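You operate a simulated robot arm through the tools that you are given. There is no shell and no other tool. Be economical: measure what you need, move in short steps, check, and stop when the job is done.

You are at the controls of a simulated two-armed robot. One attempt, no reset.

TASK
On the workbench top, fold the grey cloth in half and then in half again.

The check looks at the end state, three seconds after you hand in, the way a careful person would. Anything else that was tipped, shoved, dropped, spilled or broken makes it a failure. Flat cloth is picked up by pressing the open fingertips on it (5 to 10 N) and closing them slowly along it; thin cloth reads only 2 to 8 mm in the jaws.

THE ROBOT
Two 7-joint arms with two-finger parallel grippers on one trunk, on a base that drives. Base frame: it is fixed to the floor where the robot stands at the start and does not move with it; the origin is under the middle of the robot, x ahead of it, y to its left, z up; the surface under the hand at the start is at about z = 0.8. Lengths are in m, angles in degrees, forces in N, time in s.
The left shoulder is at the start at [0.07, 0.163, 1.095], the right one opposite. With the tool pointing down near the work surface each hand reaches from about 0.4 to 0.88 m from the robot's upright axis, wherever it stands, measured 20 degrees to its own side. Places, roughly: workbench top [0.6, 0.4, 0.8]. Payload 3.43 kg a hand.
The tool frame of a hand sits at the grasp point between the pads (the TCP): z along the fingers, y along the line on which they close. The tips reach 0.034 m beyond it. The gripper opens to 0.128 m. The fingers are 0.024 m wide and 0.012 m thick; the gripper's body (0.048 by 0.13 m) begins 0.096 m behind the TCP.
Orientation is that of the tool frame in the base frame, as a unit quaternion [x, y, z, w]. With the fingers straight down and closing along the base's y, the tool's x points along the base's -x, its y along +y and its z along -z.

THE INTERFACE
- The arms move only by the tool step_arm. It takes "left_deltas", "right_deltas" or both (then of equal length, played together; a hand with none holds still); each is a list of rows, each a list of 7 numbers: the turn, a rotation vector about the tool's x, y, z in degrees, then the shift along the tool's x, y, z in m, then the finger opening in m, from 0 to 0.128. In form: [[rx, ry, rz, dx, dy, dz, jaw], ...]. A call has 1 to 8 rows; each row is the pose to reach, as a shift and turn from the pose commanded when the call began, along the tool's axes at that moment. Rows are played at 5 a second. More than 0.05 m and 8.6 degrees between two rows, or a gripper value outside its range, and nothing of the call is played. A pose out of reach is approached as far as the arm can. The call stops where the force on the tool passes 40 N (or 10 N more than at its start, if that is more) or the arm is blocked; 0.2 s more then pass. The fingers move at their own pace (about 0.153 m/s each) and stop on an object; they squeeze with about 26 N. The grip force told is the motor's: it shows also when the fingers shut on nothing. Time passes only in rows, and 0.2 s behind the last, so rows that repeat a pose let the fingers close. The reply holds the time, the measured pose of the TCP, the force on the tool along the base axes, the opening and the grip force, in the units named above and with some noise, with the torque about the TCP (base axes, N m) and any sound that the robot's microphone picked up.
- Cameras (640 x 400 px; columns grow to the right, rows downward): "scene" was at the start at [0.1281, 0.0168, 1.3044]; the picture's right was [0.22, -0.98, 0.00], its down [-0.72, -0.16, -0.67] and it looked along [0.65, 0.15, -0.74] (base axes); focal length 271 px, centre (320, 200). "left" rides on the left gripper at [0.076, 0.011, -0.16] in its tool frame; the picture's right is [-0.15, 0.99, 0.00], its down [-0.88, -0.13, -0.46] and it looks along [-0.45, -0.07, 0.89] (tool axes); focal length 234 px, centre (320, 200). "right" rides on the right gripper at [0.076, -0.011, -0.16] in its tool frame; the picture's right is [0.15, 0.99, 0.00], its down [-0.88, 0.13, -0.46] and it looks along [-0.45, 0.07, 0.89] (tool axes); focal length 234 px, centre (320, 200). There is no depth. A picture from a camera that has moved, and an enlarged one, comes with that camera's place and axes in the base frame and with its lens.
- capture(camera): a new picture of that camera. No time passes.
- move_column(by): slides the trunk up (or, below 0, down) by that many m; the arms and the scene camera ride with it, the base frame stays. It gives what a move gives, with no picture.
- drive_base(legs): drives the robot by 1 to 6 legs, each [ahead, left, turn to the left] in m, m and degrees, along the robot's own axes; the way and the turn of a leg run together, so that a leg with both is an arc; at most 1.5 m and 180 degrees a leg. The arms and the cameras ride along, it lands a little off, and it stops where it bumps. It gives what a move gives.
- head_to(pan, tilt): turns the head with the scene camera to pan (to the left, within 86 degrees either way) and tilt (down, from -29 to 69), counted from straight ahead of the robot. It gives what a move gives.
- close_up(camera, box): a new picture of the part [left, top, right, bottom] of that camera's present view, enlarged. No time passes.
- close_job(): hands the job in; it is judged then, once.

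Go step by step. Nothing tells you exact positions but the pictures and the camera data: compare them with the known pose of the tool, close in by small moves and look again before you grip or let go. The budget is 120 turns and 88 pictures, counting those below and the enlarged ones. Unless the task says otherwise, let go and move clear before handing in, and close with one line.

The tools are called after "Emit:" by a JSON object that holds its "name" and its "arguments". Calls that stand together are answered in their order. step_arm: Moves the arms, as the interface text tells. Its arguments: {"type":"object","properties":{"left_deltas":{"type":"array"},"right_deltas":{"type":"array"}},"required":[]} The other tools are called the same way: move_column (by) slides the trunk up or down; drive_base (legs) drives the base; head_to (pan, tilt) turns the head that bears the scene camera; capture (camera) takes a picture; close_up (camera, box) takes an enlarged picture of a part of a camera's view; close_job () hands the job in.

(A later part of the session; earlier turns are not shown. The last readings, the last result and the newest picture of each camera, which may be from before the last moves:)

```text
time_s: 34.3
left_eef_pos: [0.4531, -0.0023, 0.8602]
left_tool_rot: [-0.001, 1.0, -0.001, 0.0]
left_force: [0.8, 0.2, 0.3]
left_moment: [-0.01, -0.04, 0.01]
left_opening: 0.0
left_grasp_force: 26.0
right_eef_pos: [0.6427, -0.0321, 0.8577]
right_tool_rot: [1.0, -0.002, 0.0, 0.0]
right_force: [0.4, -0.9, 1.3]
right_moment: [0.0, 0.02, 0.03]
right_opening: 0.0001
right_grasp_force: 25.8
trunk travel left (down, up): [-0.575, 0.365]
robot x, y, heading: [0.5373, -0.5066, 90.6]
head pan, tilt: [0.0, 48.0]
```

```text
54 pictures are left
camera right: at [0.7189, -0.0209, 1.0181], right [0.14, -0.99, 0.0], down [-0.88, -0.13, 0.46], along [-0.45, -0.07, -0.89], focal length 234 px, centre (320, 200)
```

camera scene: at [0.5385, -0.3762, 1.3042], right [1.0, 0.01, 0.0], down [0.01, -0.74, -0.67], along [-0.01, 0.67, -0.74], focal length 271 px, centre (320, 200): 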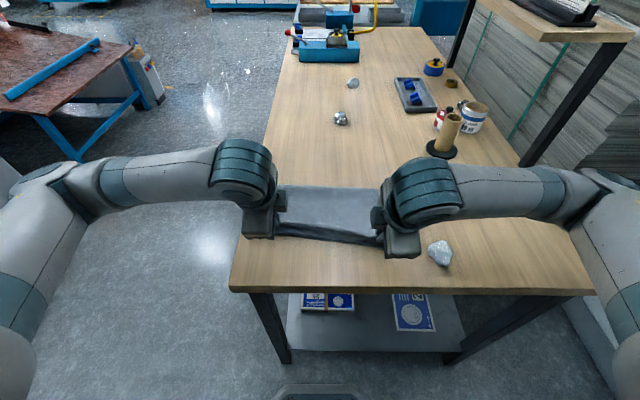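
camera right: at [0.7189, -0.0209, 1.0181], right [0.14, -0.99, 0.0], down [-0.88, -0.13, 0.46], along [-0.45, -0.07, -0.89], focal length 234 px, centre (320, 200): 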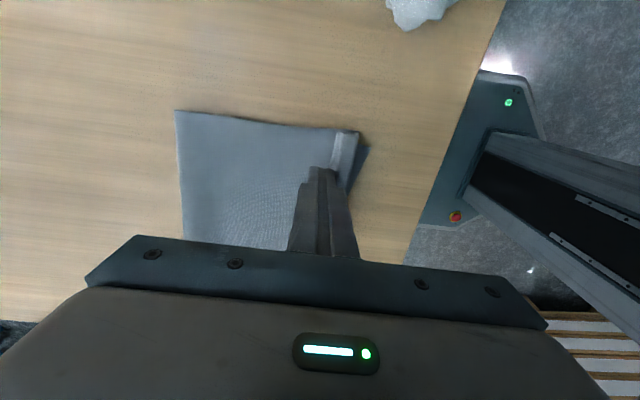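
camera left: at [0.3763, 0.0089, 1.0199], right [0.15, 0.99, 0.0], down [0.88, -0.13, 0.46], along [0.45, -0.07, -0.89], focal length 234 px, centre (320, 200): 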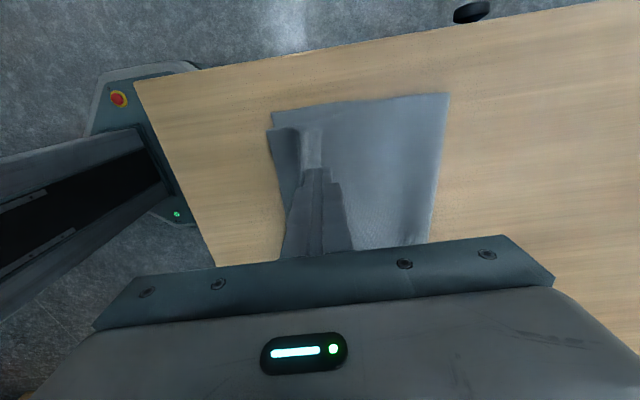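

Both fingertips are over the ridge. I'll press lightly and sweep toward the fold.

Emit:
{"name": "step_arm", "arguments": {"left_deltas": [[0, 0, 0, 0, 0.0, 0.014, 0], [0, 0, 0, 0, 0.003, 0.022, 0], [0, 0, 0, 0, 0.018, 0.023, 0], [0, 0, 0, 0, 0.036, 0.023, 0], [0, 0, 0, 0, 0.054, 0.023, 0], [0, 0, 0, 0, 0.072, 0.023, 0], [0, 0, 0, 0, 0.09, 0.023, 0], [0, 0, 0, 0, 0.09, -0.02, 0]], "right_deltas": [[0, 0, 0, 0, 0.0, 0.012, 0], [0, 0, 0, 0, -0.003, 0.02, 0], [0, 0, 0, 0, -0.018, 0.0205, 0], [0, 0, 0, 0, -0.036, 0.0205, 0], [0, 0, 0, 0, -0.054, 0.0205, 0], [0, 0, 0, 0, -0.072, 0.0205, 0], [0, 0, 0, 0, -0.09, 0.0205, 0], [0, 0, 0, 0, -0.09, -0.02, 0]]}}

Emit:
{"name": "capture", "arguments": {"camera": "scene"}}

Emit:
{"name": "capture", "arguments": {"camera": "left"}}

```text
time_s: 36.1
left_eef_pos: [0.4509, 0.0891, 0.8827]
left_tool_rot: [0.001, 1.0, 0.001, 0.0]
left_force: [-0.3, 0.0, -0.2]
left_moment: [0.02, 0.01, 0.0]
left_opening: 0.0
left_grasp_force: 26.1
right_eef_pos: [0.6428, 0.0577, 0.8837]
right_tool_rot: [1.0, -0.001, 0.0, 0.0]
right_force: [-0.8, -0.4, 0.5]
right_moment: [0.03, 0.01, 0.04]
right_opening: 0.0
right_grasp_force: 25.9
trunk travel left (down, up): [-0.575, 0.365]
robot x, y, heading: [0.5404, -0.5061, 90.5]
head pan, tilt: [0.0, 48.0]
```

```text
53 pictures are left
camera scene: at [0.5386, -0.3783, 1.3043], right [1.0, 0.01, 0.0], down [0.01, -0.74, -0.67], along [-0.01, 0.67, -0.74], focal length 271 px, centre (320, 200)
```

scene: 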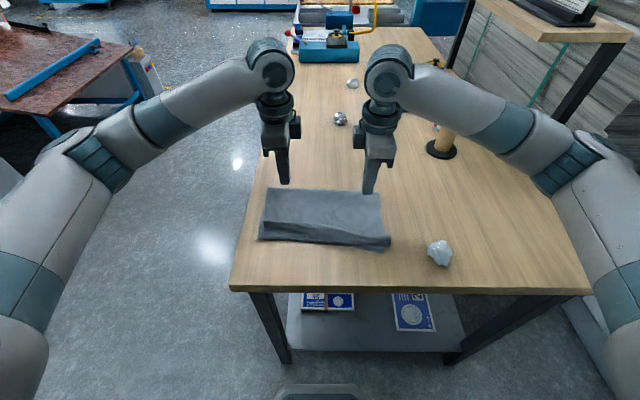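

```text
52 pictures are left
camera left: at [0.3751, 0.099, 1.0428], right [0.15, 0.99, 0.0], down [0.88, -0.13, 0.45], along [0.45, -0.06, -0.89], focal length 234 px, centre (320, 200)
```

left: 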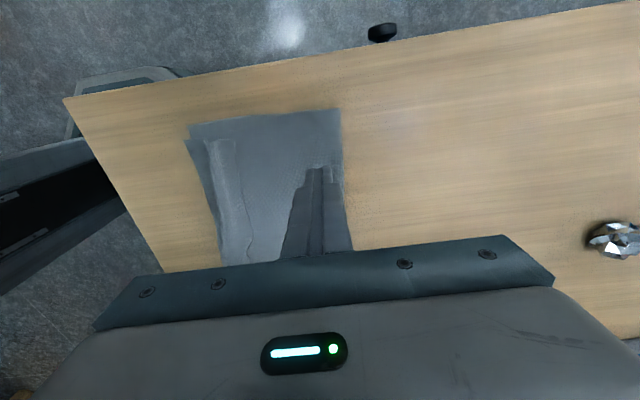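

Emit:
{"name": "close_up", "arguments": {"camera": "scene", "box": [240, 170, 400, 270]}}

Emit:
{"name": "close_up", "arguments": {"camera": "left", "box": [170, 90, 360, 270]}}

```text
4.00 times, centred on (320, 220) of scene
camera zoom: at [0.5386, -0.3783, 1.3043], right [1.0, 0.01, 0.0], down [0.01, -0.74, -0.67], along [-0.01, 0.67, -0.74], focal length 1085 px, centre (320, 120)
```

zoom: 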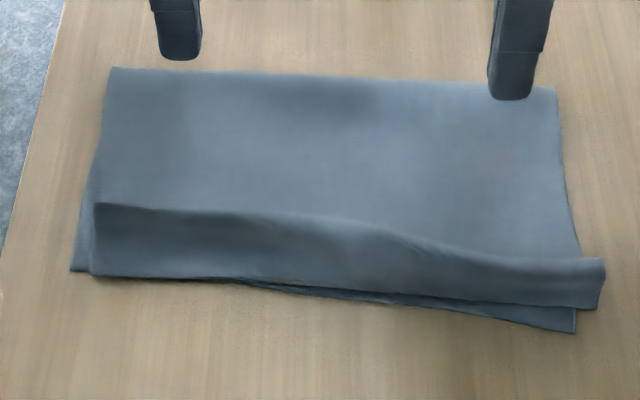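

```text
2.22 times, centred on (265, 180) of left
camera zoom: at [0.3751, 0.099, 1.0428], right [0.15, 0.99, 0.0], down [0.88, -0.13, 0.45], along [0.45, -0.06, -0.89], focal length 520 px, centre (442, 244)
```

zoom: 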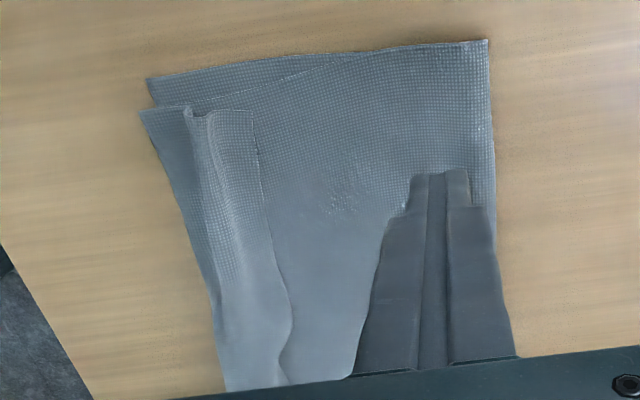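

From the side I can now see it is a 3–4 cm hem turned back on top, with its free edge pointing +y. I'll flip it forward by sweeping closed fingertips from behind it toward −y, rising as they go.

Emit:
{"name": "step_arm", "arguments": {"left_deltas": [[0, 0, 0, 0.006, -0.03, 0.02, 0], [0, 0, 0, 0.006, -0.05, 0.0435, 0], [0, 0, 0, 0.006, -0.065, 0.0435, 0], [0, 0, 0, 0.006, -0.08, 0.0435, 0], [0, 0, 0, 0.006, -0.095, 0.0425, 0], [0, 0, 0, 0.006, -0.11, 0.036, 0], [0, 0, 0, 0.006, -0.13, 0.028, 0], [0, 0, 0, 0.006, -0.155, 0.02, 0]], "right_deltas": [[0, 0, 0, 0.01, 0.03, 0.02, 0], [0, 0, 0, 0.01, 0.05, 0.044, 0], [0, 0, 0, 0.01, 0.065, 0.044, 0], [0, 0, 0, 0.01, 0.08, 0.044, 0], [0, 0, 0, 0.01, 0.095, 0.043, 0], [0, 0, 0, 0.01, 0.11, 0.036, 0], [0, 0, 0, 0.01, 0.125, 0.028, 0], [0, 0, 0, 0.01, 0.145, 0.02, 0]]}}

Emit:
{"name": "capture", "arguments": {"camera": "scene"}}

Emit:
{"name": "capture", "arguments": {"camera": "left"}}

Emit:
{"name": "capture", "arguments": {"camera": "right"}}

```text
time_s: 37.9
left_eef_pos: [0.445, -0.0676, 0.8597]
left_tool_rot: [-0.001, 1.0, 0.001, 0.0]
left_force: [0.0, -0.1, 0.2]
left_moment: [0.01, -0.01, 0.01]
left_opening: 0.0
left_grasp_force: 26.5
right_eef_pos: [0.6519, -0.0854, 0.8622]
right_tool_rot: [1.0, -0.002, 0.001, 0.0]
right_force: [-0.3, -0.5, -0.1]
right_moment: [0.05, 0.0, -0.01]
right_opening: 0.0004
right_grasp_force: 25.8
trunk travel left (down, up): [-0.575, 0.365]
robot x, y, heading: [0.5399, -0.5037, 90.6]
head pan, tilt: [0.0, 48.0]
```

```text
49 pictures are left
camera scene: at [0.5385, -0.3771, 1.3043], right [1.0, 0.01, 0.0], down [0.01, -0.74, -0.67], along [-0.01, 0.67, -0.74], focal length 271 px, centre (320, 200)
```

scene: 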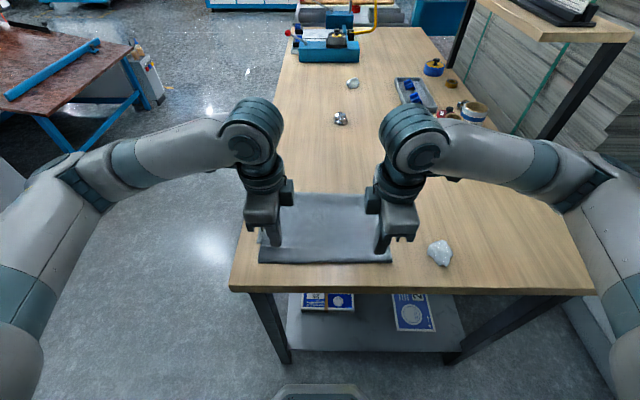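

```text
48 pictures are left
camera left: at [0.3698, -0.0565, 1.0197], right [0.15, 0.99, 0.0], down [0.88, -0.13, 0.45], along [0.45, -0.07, -0.89], focal length 234 px, centre (320, 200)
```

left: 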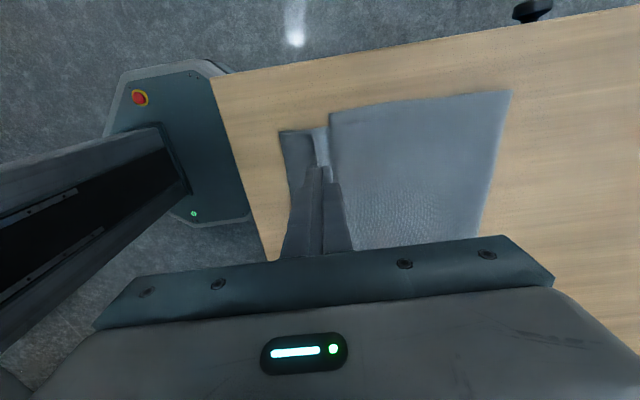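

```text
47 pictures are left
camera right: at [0.728, -0.0755, 1.0219], right [0.14, -0.99, 0.0], down [-0.88, -0.13, 0.46], along [-0.45, -0.06, -0.89], focal length 234 px, centre (320, 200)
```

right: 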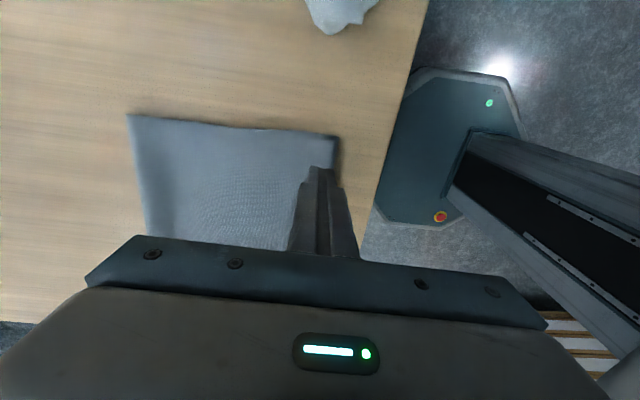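

The flap appears to have flipped forward. I'll lift the hands clear and look.

Emit:
{"name": "step_arm", "arguments": {"left_deltas": [[0, 0, 0, 0, 0, -0.04, 0], [0, 0, 0, 0.03, 0.02, -0.075, 0], [0, 0, 0, 0.075, 0.03, -0.09, 0.0], [0, 0, 0, 0.12, 0.04, -0.1, 0.0]], "right_deltas": [[0, 0, 0, 0, 0, -0.04, 0], [0, 0, 0, 0.03, -0.02, -0.075, 0], [0, 0, 0, 0.075, -0.03, -0.09, 0.0], [0, 0, 0, 0.12, -0.04, -0.1, 0.0]]}}

Emit:
{"name": "close_up", "arguments": {"camera": "scene", "box": [240, 180, 400, 280]}}

Emit:
{"name": "close_up", "arguments": {"camera": "left", "box": [240, 80, 520, 255]}}

```text
refused: row 2 steps farther than a row can; nothing moved
```

```text
4.00 times, centred on (320, 230) of scene
camera zoom: at [0.5385, -0.3771, 1.3043], right [1.0, 0.01, 0.0], down [0.01, -0.74, -0.67], along [-0.01, 0.67, -0.74], focal length 1085 px, centre (320, 80)
```

zoom: 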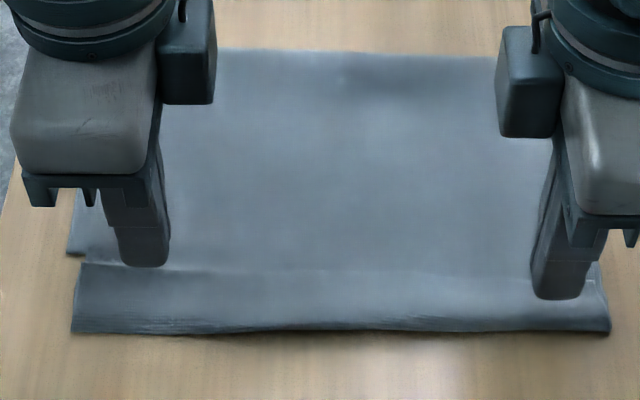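

```text
2.29 times, centred on (380, 168) of left
camera zoom: at [0.3698, -0.0565, 1.0197], right [0.15, 0.99, 0.0], down [0.88, -0.13, 0.45], along [0.45, -0.07, -0.89], focal length 535 px, centre (183, 274)
```

zoom: 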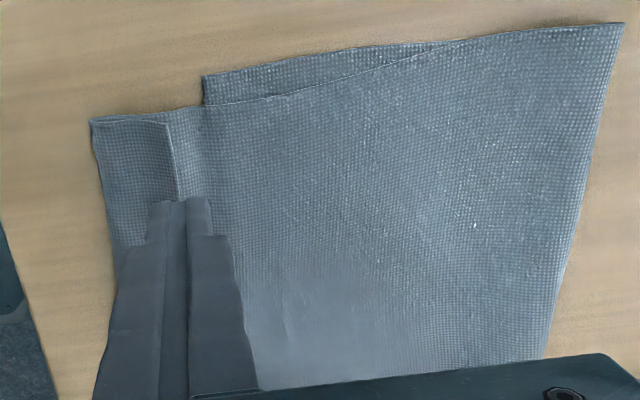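

Rows were too long. I'll lift in shorter steps and then look.

Emit:
{"name": "step_arm", "arguments": {"left_deltas": [[0, 0, 0, 0, 0, -0.04, 0], [0, 0, 0, 0.02, 0.015, -0.07, 0], [0, 0, 0, 0.06, 0.025, -0.085, 0.0], [0, 0, 0, 0.1, 0.035, -0.1, 0.0], [0, 0, 0, 0.14, 0.04, -0.11, 0.0]], "right_deltas": [[0, 0, 0, 0, 0, -0.04, 0], [0, 0, 0, 0.02, -0.015, -0.07, 0], [0, 0, 0, 0.06, -0.025, -0.085, 0.0], [0, 0, 0, 0.1, -0.035, -0.1, 0.0], [0, 0, 0, 0.14, -0.04, -0.11, 0.0]]}}

Emit:
{"name": "close_up", "arguments": {"camera": "scene", "box": [240, 180, 400, 280]}}

Emit:
{"name": "close_up", "arguments": {"camera": "scene", "box": [250, 230, 298, 266]}}

```text
time_s: 39.1
left_eef_pos: [0.3038, -0.0287, 0.9705]
left_tool_rot: [0.0, 1.0, 0.001, 0.0]
left_force: [-1.4, 0.6, 1.2]
left_moment: [0.02, 0.01, -0.03]
left_opening: 0.0001
left_grasp_force: 26.1
right_eef_pos: [0.7929, -0.0465, 0.9746]
right_tool_rot: [1.0, -0.001, 0.0, 0.0]
right_force: [-0.1, -0.4, -0.2]
right_moment: [0.0, 0.02, 0.0]
right_opening: 0.0
right_grasp_force: 25.9
trunk travel left (down, up): [-0.575, 0.365]
robot x, y, heading: [0.5385, -0.5016, 90.5]
head pan, tilt: [0.0, 48.0]
```

```text
4.00 times, centred on (320, 230) of scene
camera zoom: at [0.5387, -0.3777, 1.3043], right [1.0, 0.01, 0.0], down [0.01, -0.74, -0.67], along [-0.01, 0.67, -0.74], focal length 1085 px, centre (320, 80)
```

zoom: 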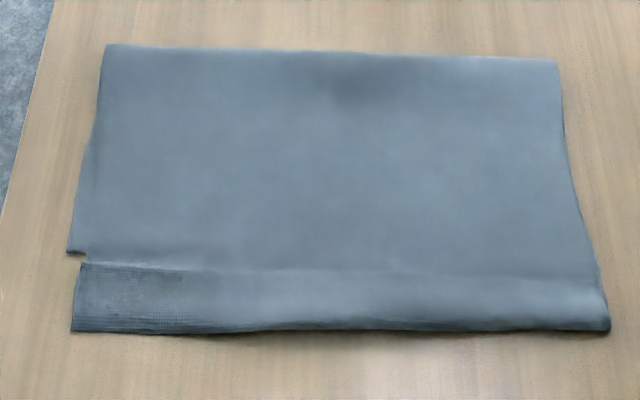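

```text
11.11 times, centred on (274, 248) of scene
camera zoom: at [0.5387, -0.3777, 1.3043], right [1.0, 0.01, 0.0], down [0.01, -0.74, -0.67], along [-0.01, 0.67, -0.74], focal length 3014 px, centre (831, -333)
```

zoom: 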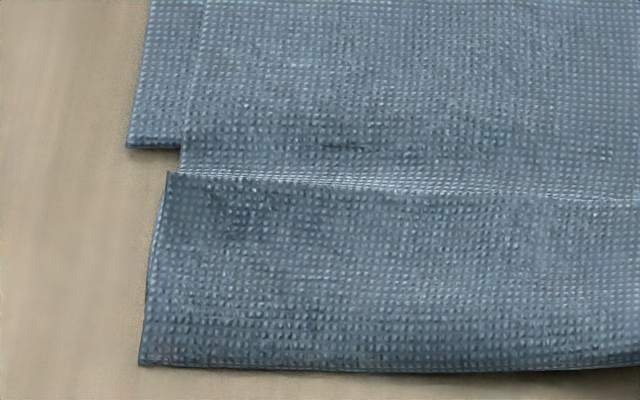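

The strip is still a turned-back hem (about 3.9 cm at the left, 2.3 cm at the right), and the top sheet now overshoots. I'll back the base 10 cm for better near reach before picking up that hem edge.

Emit:
{"name": "drive_base", "arguments": {"legs": [[-0.1, 0, 0]]}}

Emit:
{"name": "close_up", "arguments": {"camera": "scene", "box": [240, 130, 400, 230]}}

```text
time_s: 40.2
left_eef_pos: [0.3058, -0.1261, 0.9705]
left_tool_rot: [0.001, 1.0, 0.001, 0.001]
left_force: [-0.1, -0.5, -0.2]
left_moment: [0.05, -0.04, -0.02]
left_opening: 0.0001
left_grasp_force: 26.9
right_eef_pos: [0.7931, -0.1465, 0.9725]
right_tool_rot: [1.0, -0.003, 0.0, 0.0]
right_force: [0.7, -0.2, 0.6]
right_moment: [0.06, -0.01, -0.02]
right_opening: 0.0001
right_grasp_force: 26.0
trunk travel left (down, up): [-0.575, 0.365]
robot x, y, heading: [0.5382, -0.6047, 90.4]
head pan, tilt: [0.0, 48.0]
```

```text
4.00 times, centred on (320, 180) of scene
camera zoom: at [0.5396, -0.4768, 1.3042], right [1.0, 0.01, 0.0], down [0.01, -0.74, -0.67], along [-0.01, 0.67, -0.74], focal length 1085 px, centre (320, 280)
```

zoom: 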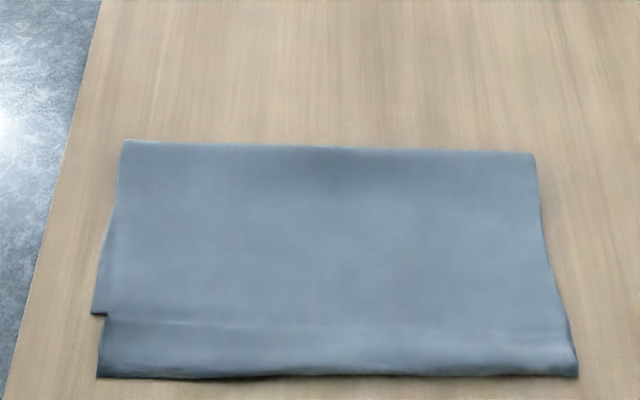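

Now I'll bring the hands over the hem's free edge with narrow openings.

Emit:
{"name": "step_arm", "arguments": {"left_deltas": [[0, 0, 0, -0.035, 0.015, 0.01, 0.03], [0, 0, 0, -0.07, 0.03, 0.02, 0.03], [0, 0, 0, -0.1, 0.045, 0.04, 0.03], [0, 0, 0, -0.125, 0.056, 0.07, 0.03], [0, 0, 0, -0.129, 0.056, 0.11, 0.03]], "right_deltas": [[0, 0, 0, -0.035, -0.015, 0.01, 0.02], [0, 0, 0, -0.07, -0.03, 0.02, 0.02], [0, 0, 0, -0.105, -0.05, 0.04, 0.02], [0, 0, 0, -0.135, -0.0645, 0.07, 0.02], [0, 0, 0, -0.138, -0.0645, 0.11, 0.02]]}}

Emit:
{"name": "close_up", "arguments": {"camera": "left", "box": [200, 80, 440, 230]}}

Emit:
{"name": "close_up", "arguments": {"camera": "right", "box": [200, 80, 440, 230]}}

```text
time_s: 41.4
left_eef_pos: [0.4363, -0.0671, 0.8608]
left_tool_rot: [0.0, 1.0, 0.0, -0.001]
left_force: [-0.1, -0.4, -0.2]
left_moment: [-0.01, 0.03, -0.04]
left_opening: 0.0298
left_grasp_force: 0.1
right_eef_pos: [0.6583, -0.0811, 0.8622]
right_tool_rot: [1.0, -0.003, 0.001, 0.0]
right_force: [0.3, -0.2, -0.3]
right_moment: [0.03, 0.03, 0.0]
right_opening: 0.0199
right_grasp_force: 0.0
trunk travel left (down, up): [-0.575, 0.365]
robot x, y, heading: [0.5407, -0.6048, 90.3]
head pan, tilt: [0.0, 48.0]
```

```text
2.67 times, centred on (320, 155) of left
camera zoom: at [0.3605, -0.0563, 1.0208], right [0.15, 0.99, 0.0], down [0.88, -0.13, 0.45], along [0.45, -0.07, -0.89], focal length 624 px, centre (320, 320)
```

zoom: 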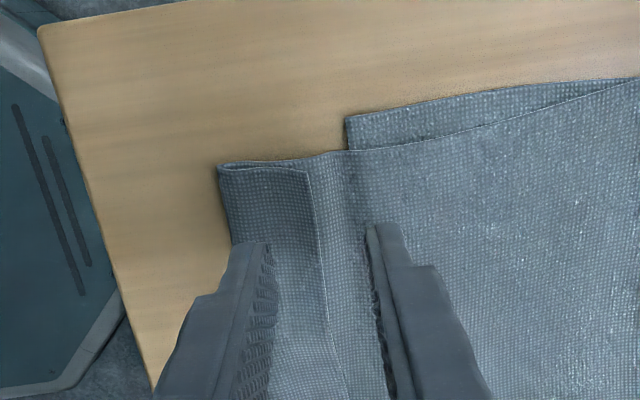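

```text
2.67 times, centred on (320, 155) of right
camera zoom: at [0.733, -0.0719, 1.0232], right [0.14, -0.99, 0.0], down [-0.88, -0.13, 0.46], along [-0.45, -0.06, -0.89], focal length 624 px, centre (320, 320)
```

zoom: 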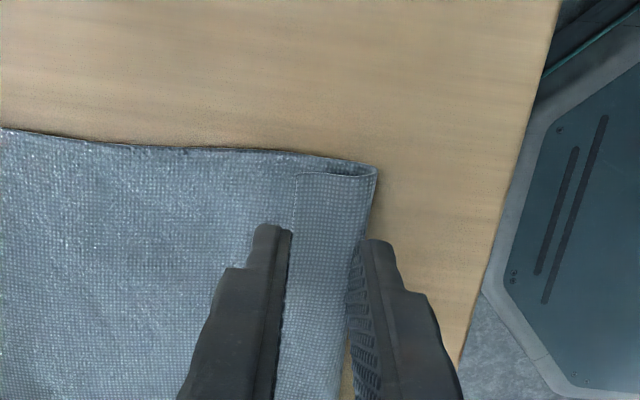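

The hem is confirmed, with the free edge at y≈−0.068 at the left and −0.073 at the right. I'll adjust the left hand, press down gently and close slowly on the top ply.

Emit:
{"name": "step_arm", "arguments": {"left_deltas": [[0, 0, 0, 0, -0.012, 0.01, 0.03], [0, 0, 0, 0, -0.012, 0.02, 0.03], [0, 0, 0, 0, -0.012, 0.024, 0.03]], "right_deltas": [[0, 0, 0, 0, 0, 0.01, 0.022], [0, 0, 0, 0, 0, 0.02, 0.022], [0, 0, 0, 0, 0, 0.025, 0.022]]}}

```text
time_s: 42.2
left_eef_pos: [0.4345, -0.0802, 0.8369]
left_tool_rot: [0.001, 1.0, 0.0, 0.0]
left_force: [-0.5, 0.4, -0.1]
left_moment: [-0.02, 0.0, 0.0]
left_opening: 0.0299
left_grasp_force: 0.0
right_eef_pos: [0.6567, -0.0813, 0.8382]
right_tool_rot: [1.0, -0.003, 0.0, 0.001]
right_force: [-0.8, -0.3, 0.5]
right_moment: [-0.01, 0.01, 0.01]
right_opening: 0.0221
right_grasp_force: 0.3
trunk travel left (down, up): [-0.575, 0.365]
robot x, y, heading: [0.5423, -0.6032, 90.2]
head pan, tilt: [0.0, 48.0]
```

Emit:
{"name": "step_arm", "arguments": {"left_deltas": [[0, 0, 0, 0, 0, 0.0015, 0.03], [0, 0, 0, 0, 0, 0.0018, 0.025], [0, 0, 0, 0, 0, 0.0018, 0.02], [0, 0, 0, 0, 0, 0.0018, 0.015], [0, 0, 0, 0, 0, 0.0018, 0.01], [0, 0, 0, 0, 0, 0.0018, 0.005], [0, 0, 0, 0, 0, 0.0018, 0.0], [0, 0, 0, 0, 0, 0.0018, 0.0]], "right_deltas": [[0, 0, 0, 0, 0, 0.002, 0.022], [0, 0, 0, 0, 0, 0.0025, 0.019], [0, 0, 0, 0, 0, 0.0025, 0.016], [0, 0, 0, 0, 0, 0.0025, 0.012], [0, 0, 0, 0, 0, 0.0025, 0.008], [0, 0, 0, 0, 0, 0.0025, 0.004], [0, 0, 0, 0, 0, 0.0025, 0.0], [0, 0, 0, 0, 0, 0.0025, 0.0]]}}

Emit:
{"name": "close_up", "arguments": {"camera": "left", "box": [200, 80, 440, 230]}}

Emit:
{"name": "close_up", "arguments": {"camera": "right", "box": [200, 80, 440, 230]}}

```text
time_s: 44.0
left_eef_pos: [0.4338, -0.0828, 0.8361]
left_tool_rot: [0.0, 1.0, 0.001, 0.0]
left_force: [0.2, -3.5, 12.8]
left_moment: [-0.12, 0.01, -0.01]
left_opening: 0.0071
left_grasp_force: 26.5
right_eef_pos: [0.6569, -0.0818, 0.8367]
right_tool_rot: [1.0, -0.002, 0.0, -0.001]
right_force: [0.6, 0.5, 1.8]
right_moment: [0.02, 0.05, 0.01]
right_opening: 0.0039
right_grasp_force: 25.7
trunk travel left (down, up): [-0.575, 0.365]
robot x, y, heading: [0.5362, -0.6084, 90.6]
head pan, tilt: [0.0, 48.0]
```

```text
2.67 times, centred on (320, 155) of left
camera zoom: at [0.3591, -0.0722, 0.9953], right [0.15, 0.99, 0.0], down [0.88, -0.13, 0.46], along [0.45, -0.07, -0.89], focal length 624 px, centre (320, 320)
```

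zoom: 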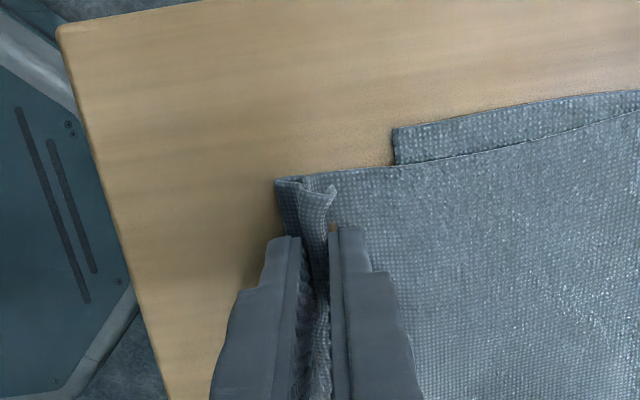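

```text
2.67 times, centred on (320, 155) of right
camera zoom: at [0.7319, -0.0734, 0.9964], right [0.14, -0.99, 0.0], down [-0.88, -0.13, 0.46], along [-0.45, -0.06, -0.89], focal length 624 px, centre (320, 320)
```

zoom: 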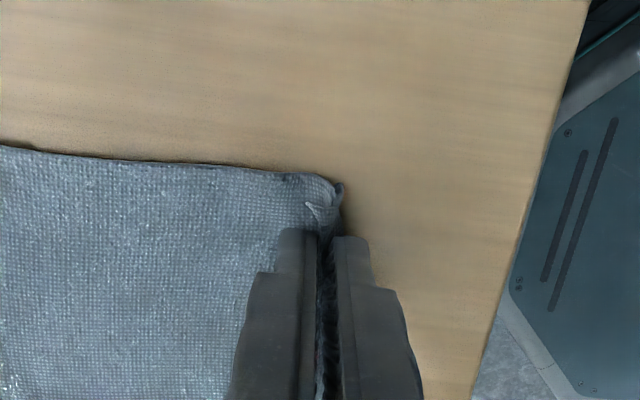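

Both hands seem to hold the hem's edge standing up between the pads. I'll lift a few centimetres to see which plies came along.

Emit:
{"name": "step_arm", "arguments": {"left_deltas": [[0, 0, 0, 0, 0, -0.015, 0], [0, 0, 0, 0, 0.008, -0.035, 0], [0, 0, 0, 0, 0.02, -0.06, 0]], "right_deltas": [[0, 0, 0, 0, 0, -0.015, 0], [0, 0, 0, 0, -0.008, -0.035, 0], [0, 0, 0, 0, -0.02, -0.06, 0]]}}

Emit:
{"name": "close_up", "arguments": {"camera": "left", "box": [200, 80, 440, 230]}}

Emit:
{"name": "close_up", "arguments": {"camera": "right", "box": [200, 80, 440, 230]}}

Emit:
{"name": "close_up", "arguments": {"camera": "scene", "box": [240, 130, 400, 230]}}

```text
time_s: 44.8
left_eef_pos: [0.4355, -0.0631, 0.8942]
left_tool_rot: [0.0, 1.0, 0.0, 0.0]
left_force: [-0.9, 0.4, -0.3]
left_moment: [0.02, 0.03, -0.01]
left_opening: 0.0068
left_grasp_force: 25.7
right_eef_pos: [0.6582, -0.0619, 0.8951]
right_tool_rot: [1.0, -0.003, 0.0, -0.001]
right_force: [-0.4, 0.0, -0.2]
right_moment: [-0.01, 0.01, 0.02]
right_opening: 0.004
right_grasp_force: 25.5
trunk travel left (down, up): [-0.575, 0.365]
robot x, y, heading: [0.5384, -0.6025, 90.7]
head pan, tilt: [0.0, 48.0]
```

```text
2.67 times, centred on (320, 155) of left
camera zoom: at [0.3586, -0.053, 1.0532], right [0.15, 0.99, 0.0], down [0.88, -0.13, 0.45], along [0.45, -0.07, -0.89], focal length 624 px, centre (320, 320)
```

zoom: 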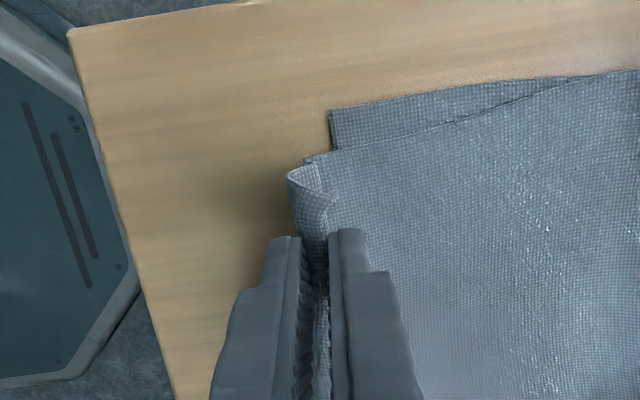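

```text
2.67 times, centred on (320, 155) of right
camera zoom: at [0.733, -0.0521, 1.055], right [0.14, -0.99, 0.0], down [-0.88, -0.13, 0.46], along [-0.45, -0.06, -0.89], focal length 624 px, centre (320, 320)
```

zoom: 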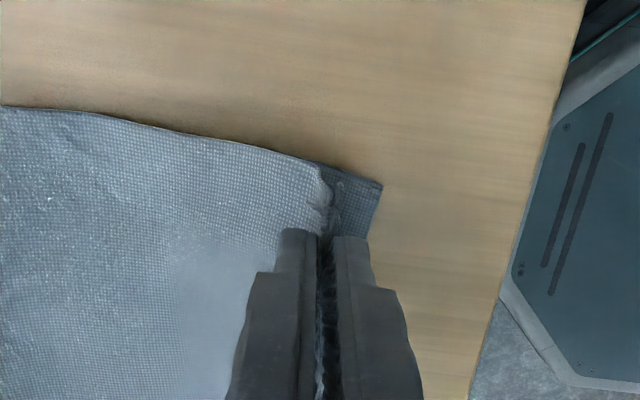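

```text
4.00 times, centred on (320, 180) of scene
camera zoom: at [0.5396, -0.4761, 1.304], right [1.0, 0.01, 0.0], down [0.01, -0.74, -0.67], along [-0.01, 0.67, -0.74], focal length 1085 px, centre (320, 280)
```

zoom: 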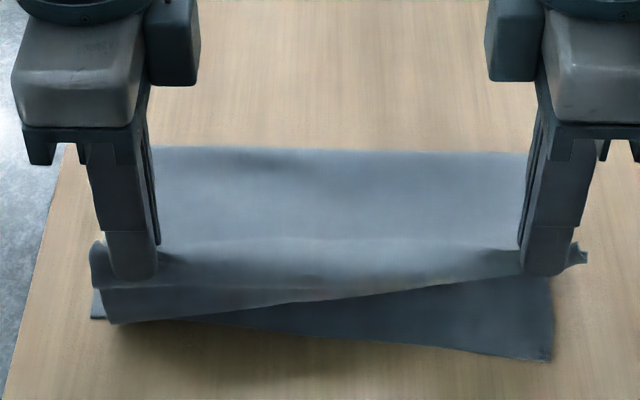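

Only the top ply is held; the lower layer stays put (lower edge y≈−0.05 at the left, −0.085 at the right). I'll carry the edge back up and over so the fold can re-form further out, then lay it again properly.

Emit:
{"name": "step_arm", "arguments": {"left_deltas": [[0, 0, 0, 0, 0.03, -0.03, 0], [0, 0, 0, 0, 0.065, -0.055, 0], [0, 0, 0, 0, 0.1, -0.075, 0], [0, 0, 0, 0, 0.14, -0.09, 0], [0, 0, 0, 0, 0.18, -0.1, 0], [0, 0, 0, 0, 0.215, -0.1, 0], [0, 0, 0, 0, 0.243, -0.09, 0]], "right_deltas": [[0, 0, 0, 0, -0.027, -0.03, 0], [0, 0, 0, 0, -0.057, -0.055, 0], [0, 0, 0, 0, -0.088, -0.075, 0], [0, 0, 0, 0, -0.122, -0.09, 0], [0, 0, 0, 0, -0.157, -0.1, 0], [0, 0, 0, 0, -0.187, -0.1, 0], [0, 0, 0, 0, -0.212, -0.09, 0]]}}

Emit:
{"name": "close_up", "arguments": {"camera": "scene", "box": [220, 80, 420, 205]}}

Emit:
{"name": "capture", "arguments": {"camera": "left"}}

```text
time_s: 46.4
left_eef_pos: [0.4365, 0.1831, 0.9838]
left_tool_rot: [0.001, 1.0, 0.001, 0.0]
left_force: [1.3, -0.1, -0.2]
left_moment: [-0.03, -0.03, 0.02]
left_opening: 0.0068
left_grasp_force: 26.1
right_eef_pos: [0.6575, 0.1512, 0.9832]
right_tool_rot: [1.0, -0.002, 0.0, 0.001]
right_force: [-1.0, 0.3, -0.1]
right_moment: [-0.01, 0.03, -0.03]
right_opening: 0.004
right_grasp_force: 25.9
trunk travel left (down, up): [-0.575, 0.365]
robot x, y, heading: [0.5395, -0.6082, 90.5]
head pan, tilt: [0.0, 48.0]
```

```text
3.20 times, centred on (320, 142) of scene
camera zoom: at [0.5402, -0.4747, 1.304], right [1.0, 0.01, 0.0], down [0.01, -0.74, -0.67], along [-0.01, 0.67, -0.74], focal length 868 px, centre (320, 384)
```

zoom: 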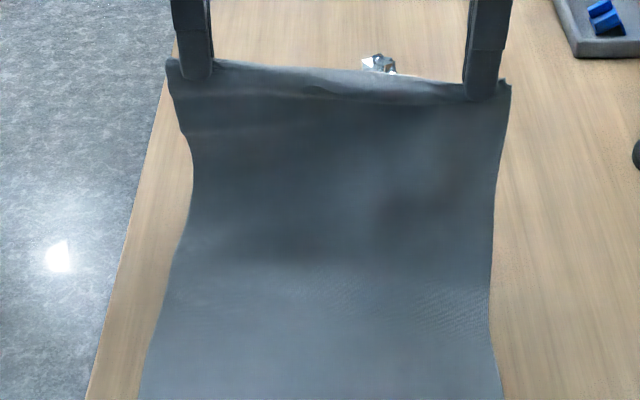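

```text
33 pictures are left
camera left: at [0.3601, 0.1934, 1.1425], right [0.15, 0.99, 0.0], down [0.88, -0.13, 0.46], along [0.45, -0.07, -0.89], focal length 234 px, centre (320, 200)
```

left: 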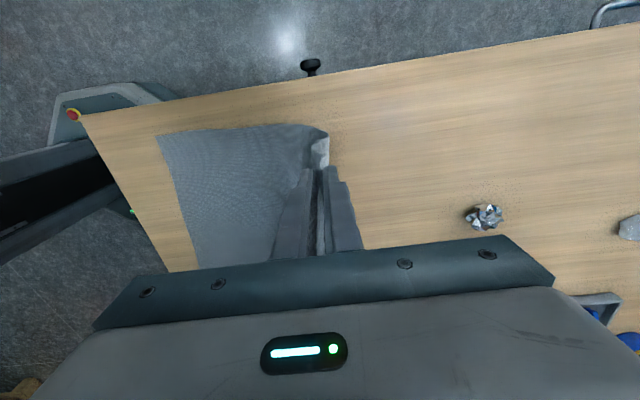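

The edge is now held at its very end by both hands. I'll carry it over again with a larger arc and increasing tilt.

Emit:
{"name": "step_arm", "arguments": {"left_deltas": [[-2.5, 0, 0, 0, -0.018, -0.013, 0], [-5, 0, 0, 0, -0.036, -0.025, 0], [-7.5, 0, 0, 0, -0.0575, -0.025, 0], [-10, 0, 0, 0, -0.079, -0.0245, 0], [-12.5, 0, 0, 0, -0.1, -0.018, 0], [-15, 0, 0, 0, -0.122, -0.011, 0], [-18, 0, 0, 0, -0.141, 0, 0], [-21, 0, 0, 0, -0.16, 0.012, 0]], "right_deltas": [[2.5, 0, 0, 0, 0.018, -0.013, 0], [5, 0, 0, 0, 0.036, -0.025, 0], [7.5, 0, 0, 0, 0.0575, -0.025, 0], [10, 0, 0, 0, 0.079, -0.0245, 0], [12.5, 0, 0, 0, 0.1, -0.018, 0], [15, 0, 0, 0, 0.122, -0.011, 0], [18, 0, 0, 0, 0.141, 0, 0], [21, 0, 0, 0, 0.16, 0.012, 0]]}}

Emit:
{"name": "capture", "arguments": {"camera": "scene"}}

```text
time_s: 48.2
left_eef_pos: [0.4359, 0.0215, 0.9734]
left_tool_rot: [0.0, 0.983, 0.184, 0.0]
left_force: [-0.1, -0.1, -0.2]
left_moment: [0.0, -0.02, -0.03]
left_opening: 0.0062
left_grasp_force: 26.1
right_eef_pos: [0.6557, -0.0095, 0.9743]
right_tool_rot: [0.983, -0.001, 0.001, -0.182]
right_force: [-0.3, 0.3, -0.6]
right_moment: [-0.03, 0.02, 0.01]
right_opening: 0.0037
right_grasp_force: 26.1
trunk travel left (down, up): [-0.575, 0.365]
robot x, y, heading: [0.5394, -0.6017, 90.3]
head pan, tilt: [0.0, 48.0]
```

```text
32 pictures are left
camera scene: at [0.5395, -0.4768, 1.3043], right [1.0, 0.01, 0.0], down [0.01, -0.74, -0.67], along [-0.01, 0.67, -0.74], focal length 271 px, centre (320, 200)
```

scene: 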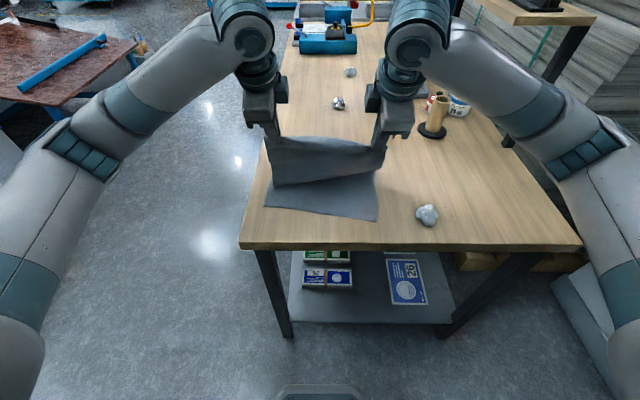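

The cloth hangs cleanly. I'll lower the edge onto the lower layer's edge.

Emit:
{"name": "step_arm", "arguments": {"left_deltas": [[-3, 0, 0, 0, -0.021, 0.008, 0], [-6, 0, 0, 0, -0.042, 0.016, 0], [-8.5, 0, 0, 0, -0.061, 0.029, 0], [-11, 0, 0, 0, -0.0796, 0.042, 0], [-13.5, 0, 0, 0, -0.093, 0.057, 0], [-16, 0, 0, 0, -0.1065, 0.0713, 0], [-17, 0, 0, 0, -0.1135, 0.082, 0], [-17, 0, 0, 0, -0.1207, 0.0926, 0]], "right_deltas": [[3, 0, 0, 0, 0.021, 0.008, 0], [6, 0, 0, 0, 0.042, 0.016, 0], [8.5, 0, 0, 0, 0.061, 0.029, 0], [11, 0, 0, 0, 0.0796, 0.042, 0], [13.5, 0, 0, 0, 0.093, 0.057, 0], [16, 0, 0, 0, 0.1065, 0.0713, 0], [17, 0, 0, 0, 0.1135, 0.082, 0], [17, 0, 0, 0, 0.1207, 0.0926, 0]]}}

Emit:
{"name": "close_up", "arguments": {"camera": "left", "box": [200, 80, 440, 230]}}

Emit:
{"name": "close_up", "arguments": {"camera": "right", "box": [200, 80, 440, 230]}}

Emit:
{"name": "close_up", "arguments": {"camera": "scene", "box": [240, 130, 400, 230]}}

```text
time_s: 50.0
left_eef_pos: [0.4341, -0.058, 0.8425]
left_tool_rot: [0.001, 0.945, 0.326, 0.0]
left_force: [0.7, 0.2, 0.2]
left_moment: [-0.02, 0.03, 0.0]
left_opening: 0.0026
left_grasp_force: 25.6
right_eef_pos: [0.6548, -0.0886, 0.8429]
right_tool_rot: [0.945, -0.002, 0.001, -0.326]
right_force: [-0.8, -0.2, 0.9]
right_moment: [-0.01, 0.0, 0.01]
right_opening: 0.0037
right_grasp_force: 26.3
trunk travel left (down, up): [-0.575, 0.365]
robot x, y, heading: [0.5406, -0.6055, 90.2]
head pan, tilt: [0.0, 48.0]
```

```text
2.67 times, centred on (320, 155) of left
camera zoom: at [0.3588, -0.149, 0.9762], right [0.15, 0.78, 0.61], down [0.88, -0.38, 0.28], along [0.45, 0.5, -0.74], focal length 624 px, centre (320, 320)
```

zoom: 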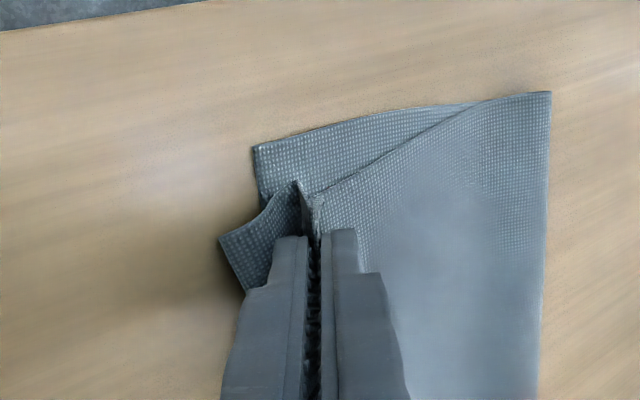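

```text
2.67 times, centred on (320, 155) of right
camera zoom: at [0.7299, -0.1798, 0.9755], right [0.14, -0.78, -0.61], down [-0.88, -0.38, 0.28], along [-0.45, 0.5, -0.74], focal length 624 px, centre (320, 320)
```

zoom: 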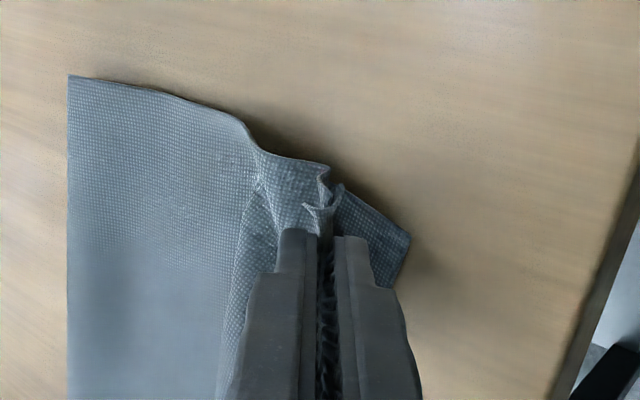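

```text
4.00 times, centred on (320, 180) of scene
camera zoom: at [0.5396, -0.4761, 1.3042], right [1.0, 0.01, 0.0], down [0.01, -0.74, -0.67], along [-0.01, 0.67, -0.74], focal length 1085 px, centre (320, 280)
```

zoom: 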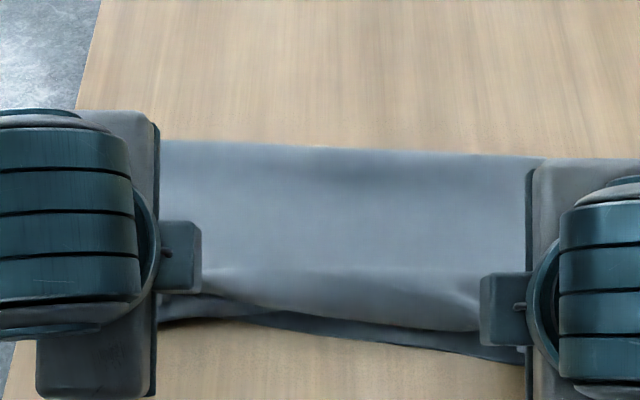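

The edge would land well, but the fold re-formed at y≈0.11, so the slack sits as a hump at the front; the fold needs to be at about 0.15/0.115. I'll carry the edge back further and repeat with a lower, slacker arc.

Emit:
{"name": "step_arm", "arguments": {"left_deltas": [[5, 0, 0, 0, 0.0452, -0.0123, 0], [11, 0, 0, 0, 0.0943, -0.0183, 0], [18, 0, 0, 0, 0.1382, -0.0095, 0], [26, 0, 0, 0, 0.1797, 0.0104, 0], [33, 0, 0, 0, 0.2152, 0.0381, 0], [38, 0, 0, 0, 0.2445, 0.0737, 0], [38, 0, 0, 0, 0.2629, 0.1071, 0], [38, 0, 0, 0, 0.2789, 0.1272, 0]], "right_deltas": [[-5, 0, 0, 0, -0.0452, -0.0123, 0], [-11, 0, 0, 0, -0.0943, -0.0183, 0], [-18, 0, 0, 0, -0.1382, -0.0095, 0], [-26, 0, 0, 0, -0.1797, 0.0104, 0], [-33, 0, 0, 0, -0.2152, 0.0381, 0], [-38, 0, 0, 0, -0.2445, 0.0737, 0], [-38, 0, 0, 0, -0.2629, 0.1071, 0], [-38, 0, 0, 0, -0.2789, 0.1272, 0]]}}

Emit:
{"name": "capture", "arguments": {"camera": "scene"}}

Emit:
{"name": "close_up", "arguments": {"camera": "left", "box": [140, 80, 440, 260]}}

```text
time_s: 51.8
left_eef_pos: [0.422, 0.2196, 0.9103]
left_tool_rot: [0.001, 1.0, 0.0, 0.001]
left_force: [4.1, -0.4, -0.8]
left_moment: [0.0, -0.21, 0.01]
left_opening: 0.0024
left_grasp_force: 25.8
left hand out of reach, approached as far as the arm can: row 8
right_eef_pos: [0.652, 0.2113, 0.9147]
right_tool_rot: [1.0, -0.002, 0.002, 0.001]
right_force: [-5.0, 0.5, 0.5]
right_moment: [0.01, 0.1, 0.01]
right_opening: 0.0036
right_grasp_force: 25.6
trunk travel left (down, up): [-0.575, 0.365]
robot x, y, heading: [0.5423, -0.6064, 90.4]
head pan, tilt: [0.0, 48.0]
```

```text
28 pictures are left
camera scene: at [0.5353, -0.4747, 1.3039], right [1.0, 0.01, 0.0], down [0.01, -0.74, -0.67], along [0.0, 0.67, -0.74], focal length 271 px, centre (320, 200)
```

scene: 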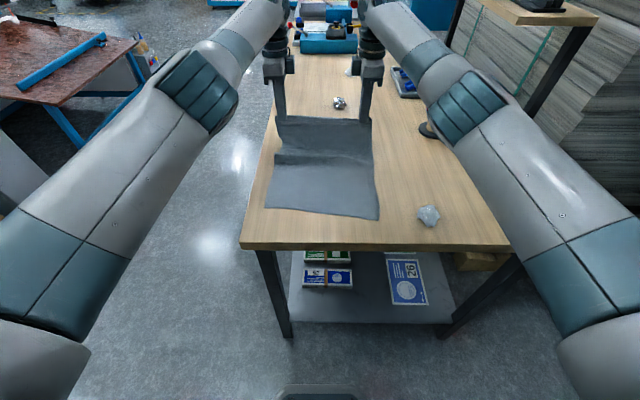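

```text
2.13 times, centred on (290, 170) of left
camera zoom: at [0.3461, 0.2302, 1.0704], right [0.15, 0.99, 0.0], down [0.88, -0.13, 0.46], along [0.45, -0.07, -0.89], focal length 500 px, centre (384, 264)
```

zoom: 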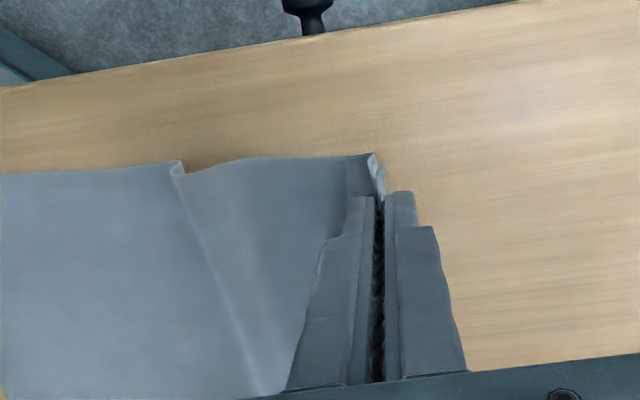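

A wrinkle from the old fold is left at y≈0.11. I'll drive the base ahead 8 cm with the hands holding, which pulls the sheet flat again.

Emit:
{"name": "drive_base", "arguments": {"legs": [[0.08, 0, 0]]}}

Emit:
{"name": "capture", "arguments": {"camera": "scene"}}

```text
time_s: 52.9
left_eef_pos: [0.4243, 0.2984, 0.9122]
left_tool_rot: [0.001, 1.0, -0.001, 0.0]
left_force: [6.4, 0.3, -1.0]
left_moment: [0.01, -0.22, -0.02]
left_opening: 0.0025
left_grasp_force: 26.2
right_eef_pos: [0.6556, 0.2893, 0.9118]
right_tool_rot: [1.0, -0.003, 0.0, 0.0]
right_force: [-6.7, 0.6, 0.2]
right_moment: [0.01, 0.22, -0.04]
right_opening: 0.0037
right_grasp_force: 26.3
trunk travel left (down, up): [-0.575, 0.365]
robot x, y, heading: [0.5393, -0.5216, 90.5]
head pan, tilt: [0.0, 48.0]
```

```text
26 pictures are left
camera scene: at [0.5388, -0.3957, 1.3041], right [1.0, 0.01, 0.0], down [0.01, -0.74, -0.67], along [0.0, 0.67, -0.74], focal length 271 px, centre (320, 200)
```

scene: 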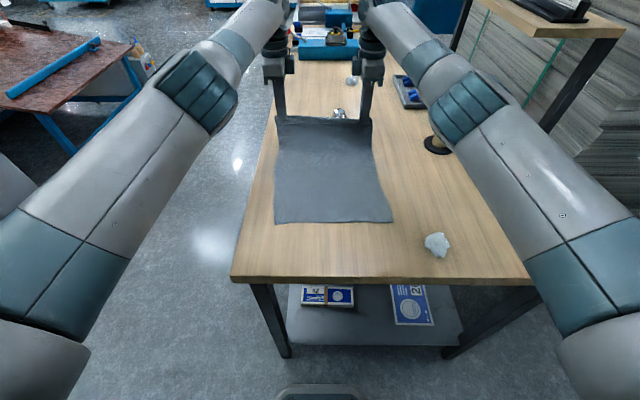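

The sheet is flat and square again (near edge at y≈−0.012, x 0.435–0.708), so the fold should come at y≈0.188. I'll start with a small move to settle the commanded poses.

Emit:
{"name": "step_arm", "arguments": {"left_deltas": [[0, 0, 0, 0, -0.02, -0.01, 0], [0, 0, 0, -0.004, -0.035, -0.018, 0]], "right_deltas": [[0, 0, 0, 0, 0.01, -0.01, 0], [0, 0, 0, 0.004, 0.025, -0.018, 0]]}}

```text
time_s: 53.5
left_eef_pos: [0.4316, 0.263, 0.9288]
left_tool_rot: [0.001, 1.0, 0.0, -0.001]
left_force: [5.1, -0.6, -0.3]
left_moment: [0.01, -0.08, -0.01]
left_opening: 0.0024
left_grasp_force: 26.5
right_eef_pos: [0.6614, 0.2643, 0.9303]
right_tool_rot: [1.0, -0.002, -0.002, 0.0]
right_force: [-4.2, -0.4, 0.4]
right_moment: [0.01, 0.12, -0.02]
right_opening: 0.0034
right_grasp_force: 25.9
trunk travel left (down, up): [-0.575, 0.365]
robot x, y, heading: [0.5369, -0.5266, 90.3]
head pan, tilt: [0.0, 48.0]
```

The poses are settled and the spacing is slightly tight. I'll go over with the lower, slacker arc, shifting +x by 2–3 cm to match the near corners.

Emit:
{"name": "step_arm", "arguments": {"left_deltas": [[0, 0, 0, -0.006, -0.017, -0.012, 0], [0, 0, 0, -0.01, -0.0335, -0.023, 0], [-2.5, 0, 0, -0.014, -0.0575, -0.027, 0], [-5, 0, 0, -0.018, -0.0815, -0.03, 0], [-7.5, 0, 0, -0.021, -0.1055, -0.029, 0], [-10, 0, 0, -0.024, -0.1295, -0.0265, 0], [-13, 0, 0, -0.027, -0.151, -0.019, 0], [-16, 0, 0, -0.03, -0.173, -0.0117, 0]], "right_deltas": [[0, 0, 0, 0.0, 0.017, -0.012, 0], [0, 0, 0, 0.003, 0.0335, -0.023, 0], [2.5, 0, 0, 0.006, 0.0575, -0.027, 0], [5, 0, 0, 0.01, 0.0815, -0.03, 0], [7.5, 0, 0, 0.013, 0.1055, -0.029, 0], [10, 0, 0, 0.016, 0.1295, -0.0265, 0], [13, 0, 0, 0.019, 0.151, -0.019, 0], [16, 0, 0, 0.022, 0.173, -0.0117, 0]]}}

Emit:
{"name": "close_up", "arguments": {"camera": "scene", "box": [220, 110, 420, 235]}}

```text
time_s: 55.3
left_eef_pos: [0.4599, 0.0877, 0.9413]
left_tool_rot: [0.001, 0.99, 0.139, 0.0]
left_force: [-0.5, 0.0, -0.2]
left_moment: [0.01, 0.04, 0.01]
left_opening: 0.0025
left_grasp_force: 26.0
right_eef_pos: [0.682, 0.0912, 0.9426]
right_tool_rot: [0.99, -0.003, 0.0, -0.14]
right_force: [0.9, 0.4, -0.5]
right_moment: [0.01, 0.0, 0.0]
right_opening: 0.0035
right_grasp_force: 26.1
trunk travel left (down, up): [-0.575, 0.365]
robot x, y, heading: [0.5426, -0.5221, 90.5]
head pan, tilt: [0.0, 48.0]
```

```text
3.20 times, centred on (320, 172) of scene
camera zoom: at [0.5394, -0.398, 1.3044], right [1.0, 0.01, 0.0], down [0.01, -0.74, -0.67], along [-0.01, 0.67, -0.74], focal length 868 px, centre (320, 288)
```

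zoom: 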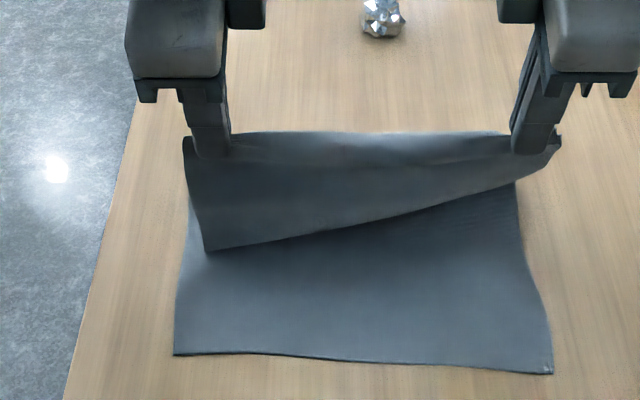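

Something hangs below the left grip, either a belly of slack or a free flap. I'll look from the left and right wrists.

Emit:
{"name": "capture", "arguments": {"camera": "left"}}

Emit:
{"name": "capture", "arguments": {"camera": "right"}}

```text
24 pictures are left
camera left: at [0.3833, 0.0533, 1.0978], right [0.15, 0.95, 0.27], down [0.88, -0.25, 0.4], along [0.45, 0.18, -0.87], focal length 234 px, centre (320, 200)
```

left: 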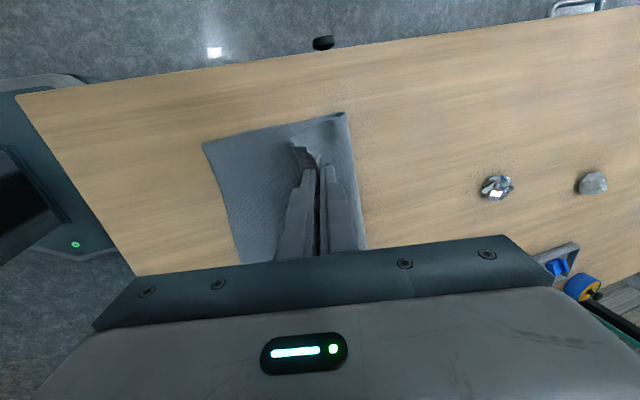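

```text
23 pictures are left
camera right: at [0.7575, 0.0556, 1.1001], right [0.14, -0.95, -0.27], down [-0.88, -0.25, 0.4], along [-0.45, 0.18, -0.87], focal length 234 px, centre (320, 200)
```

right: 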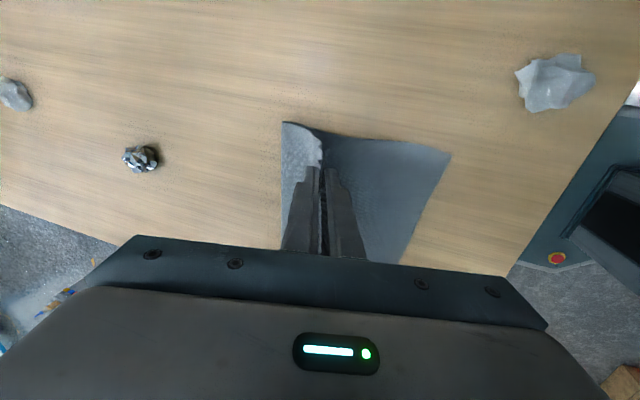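

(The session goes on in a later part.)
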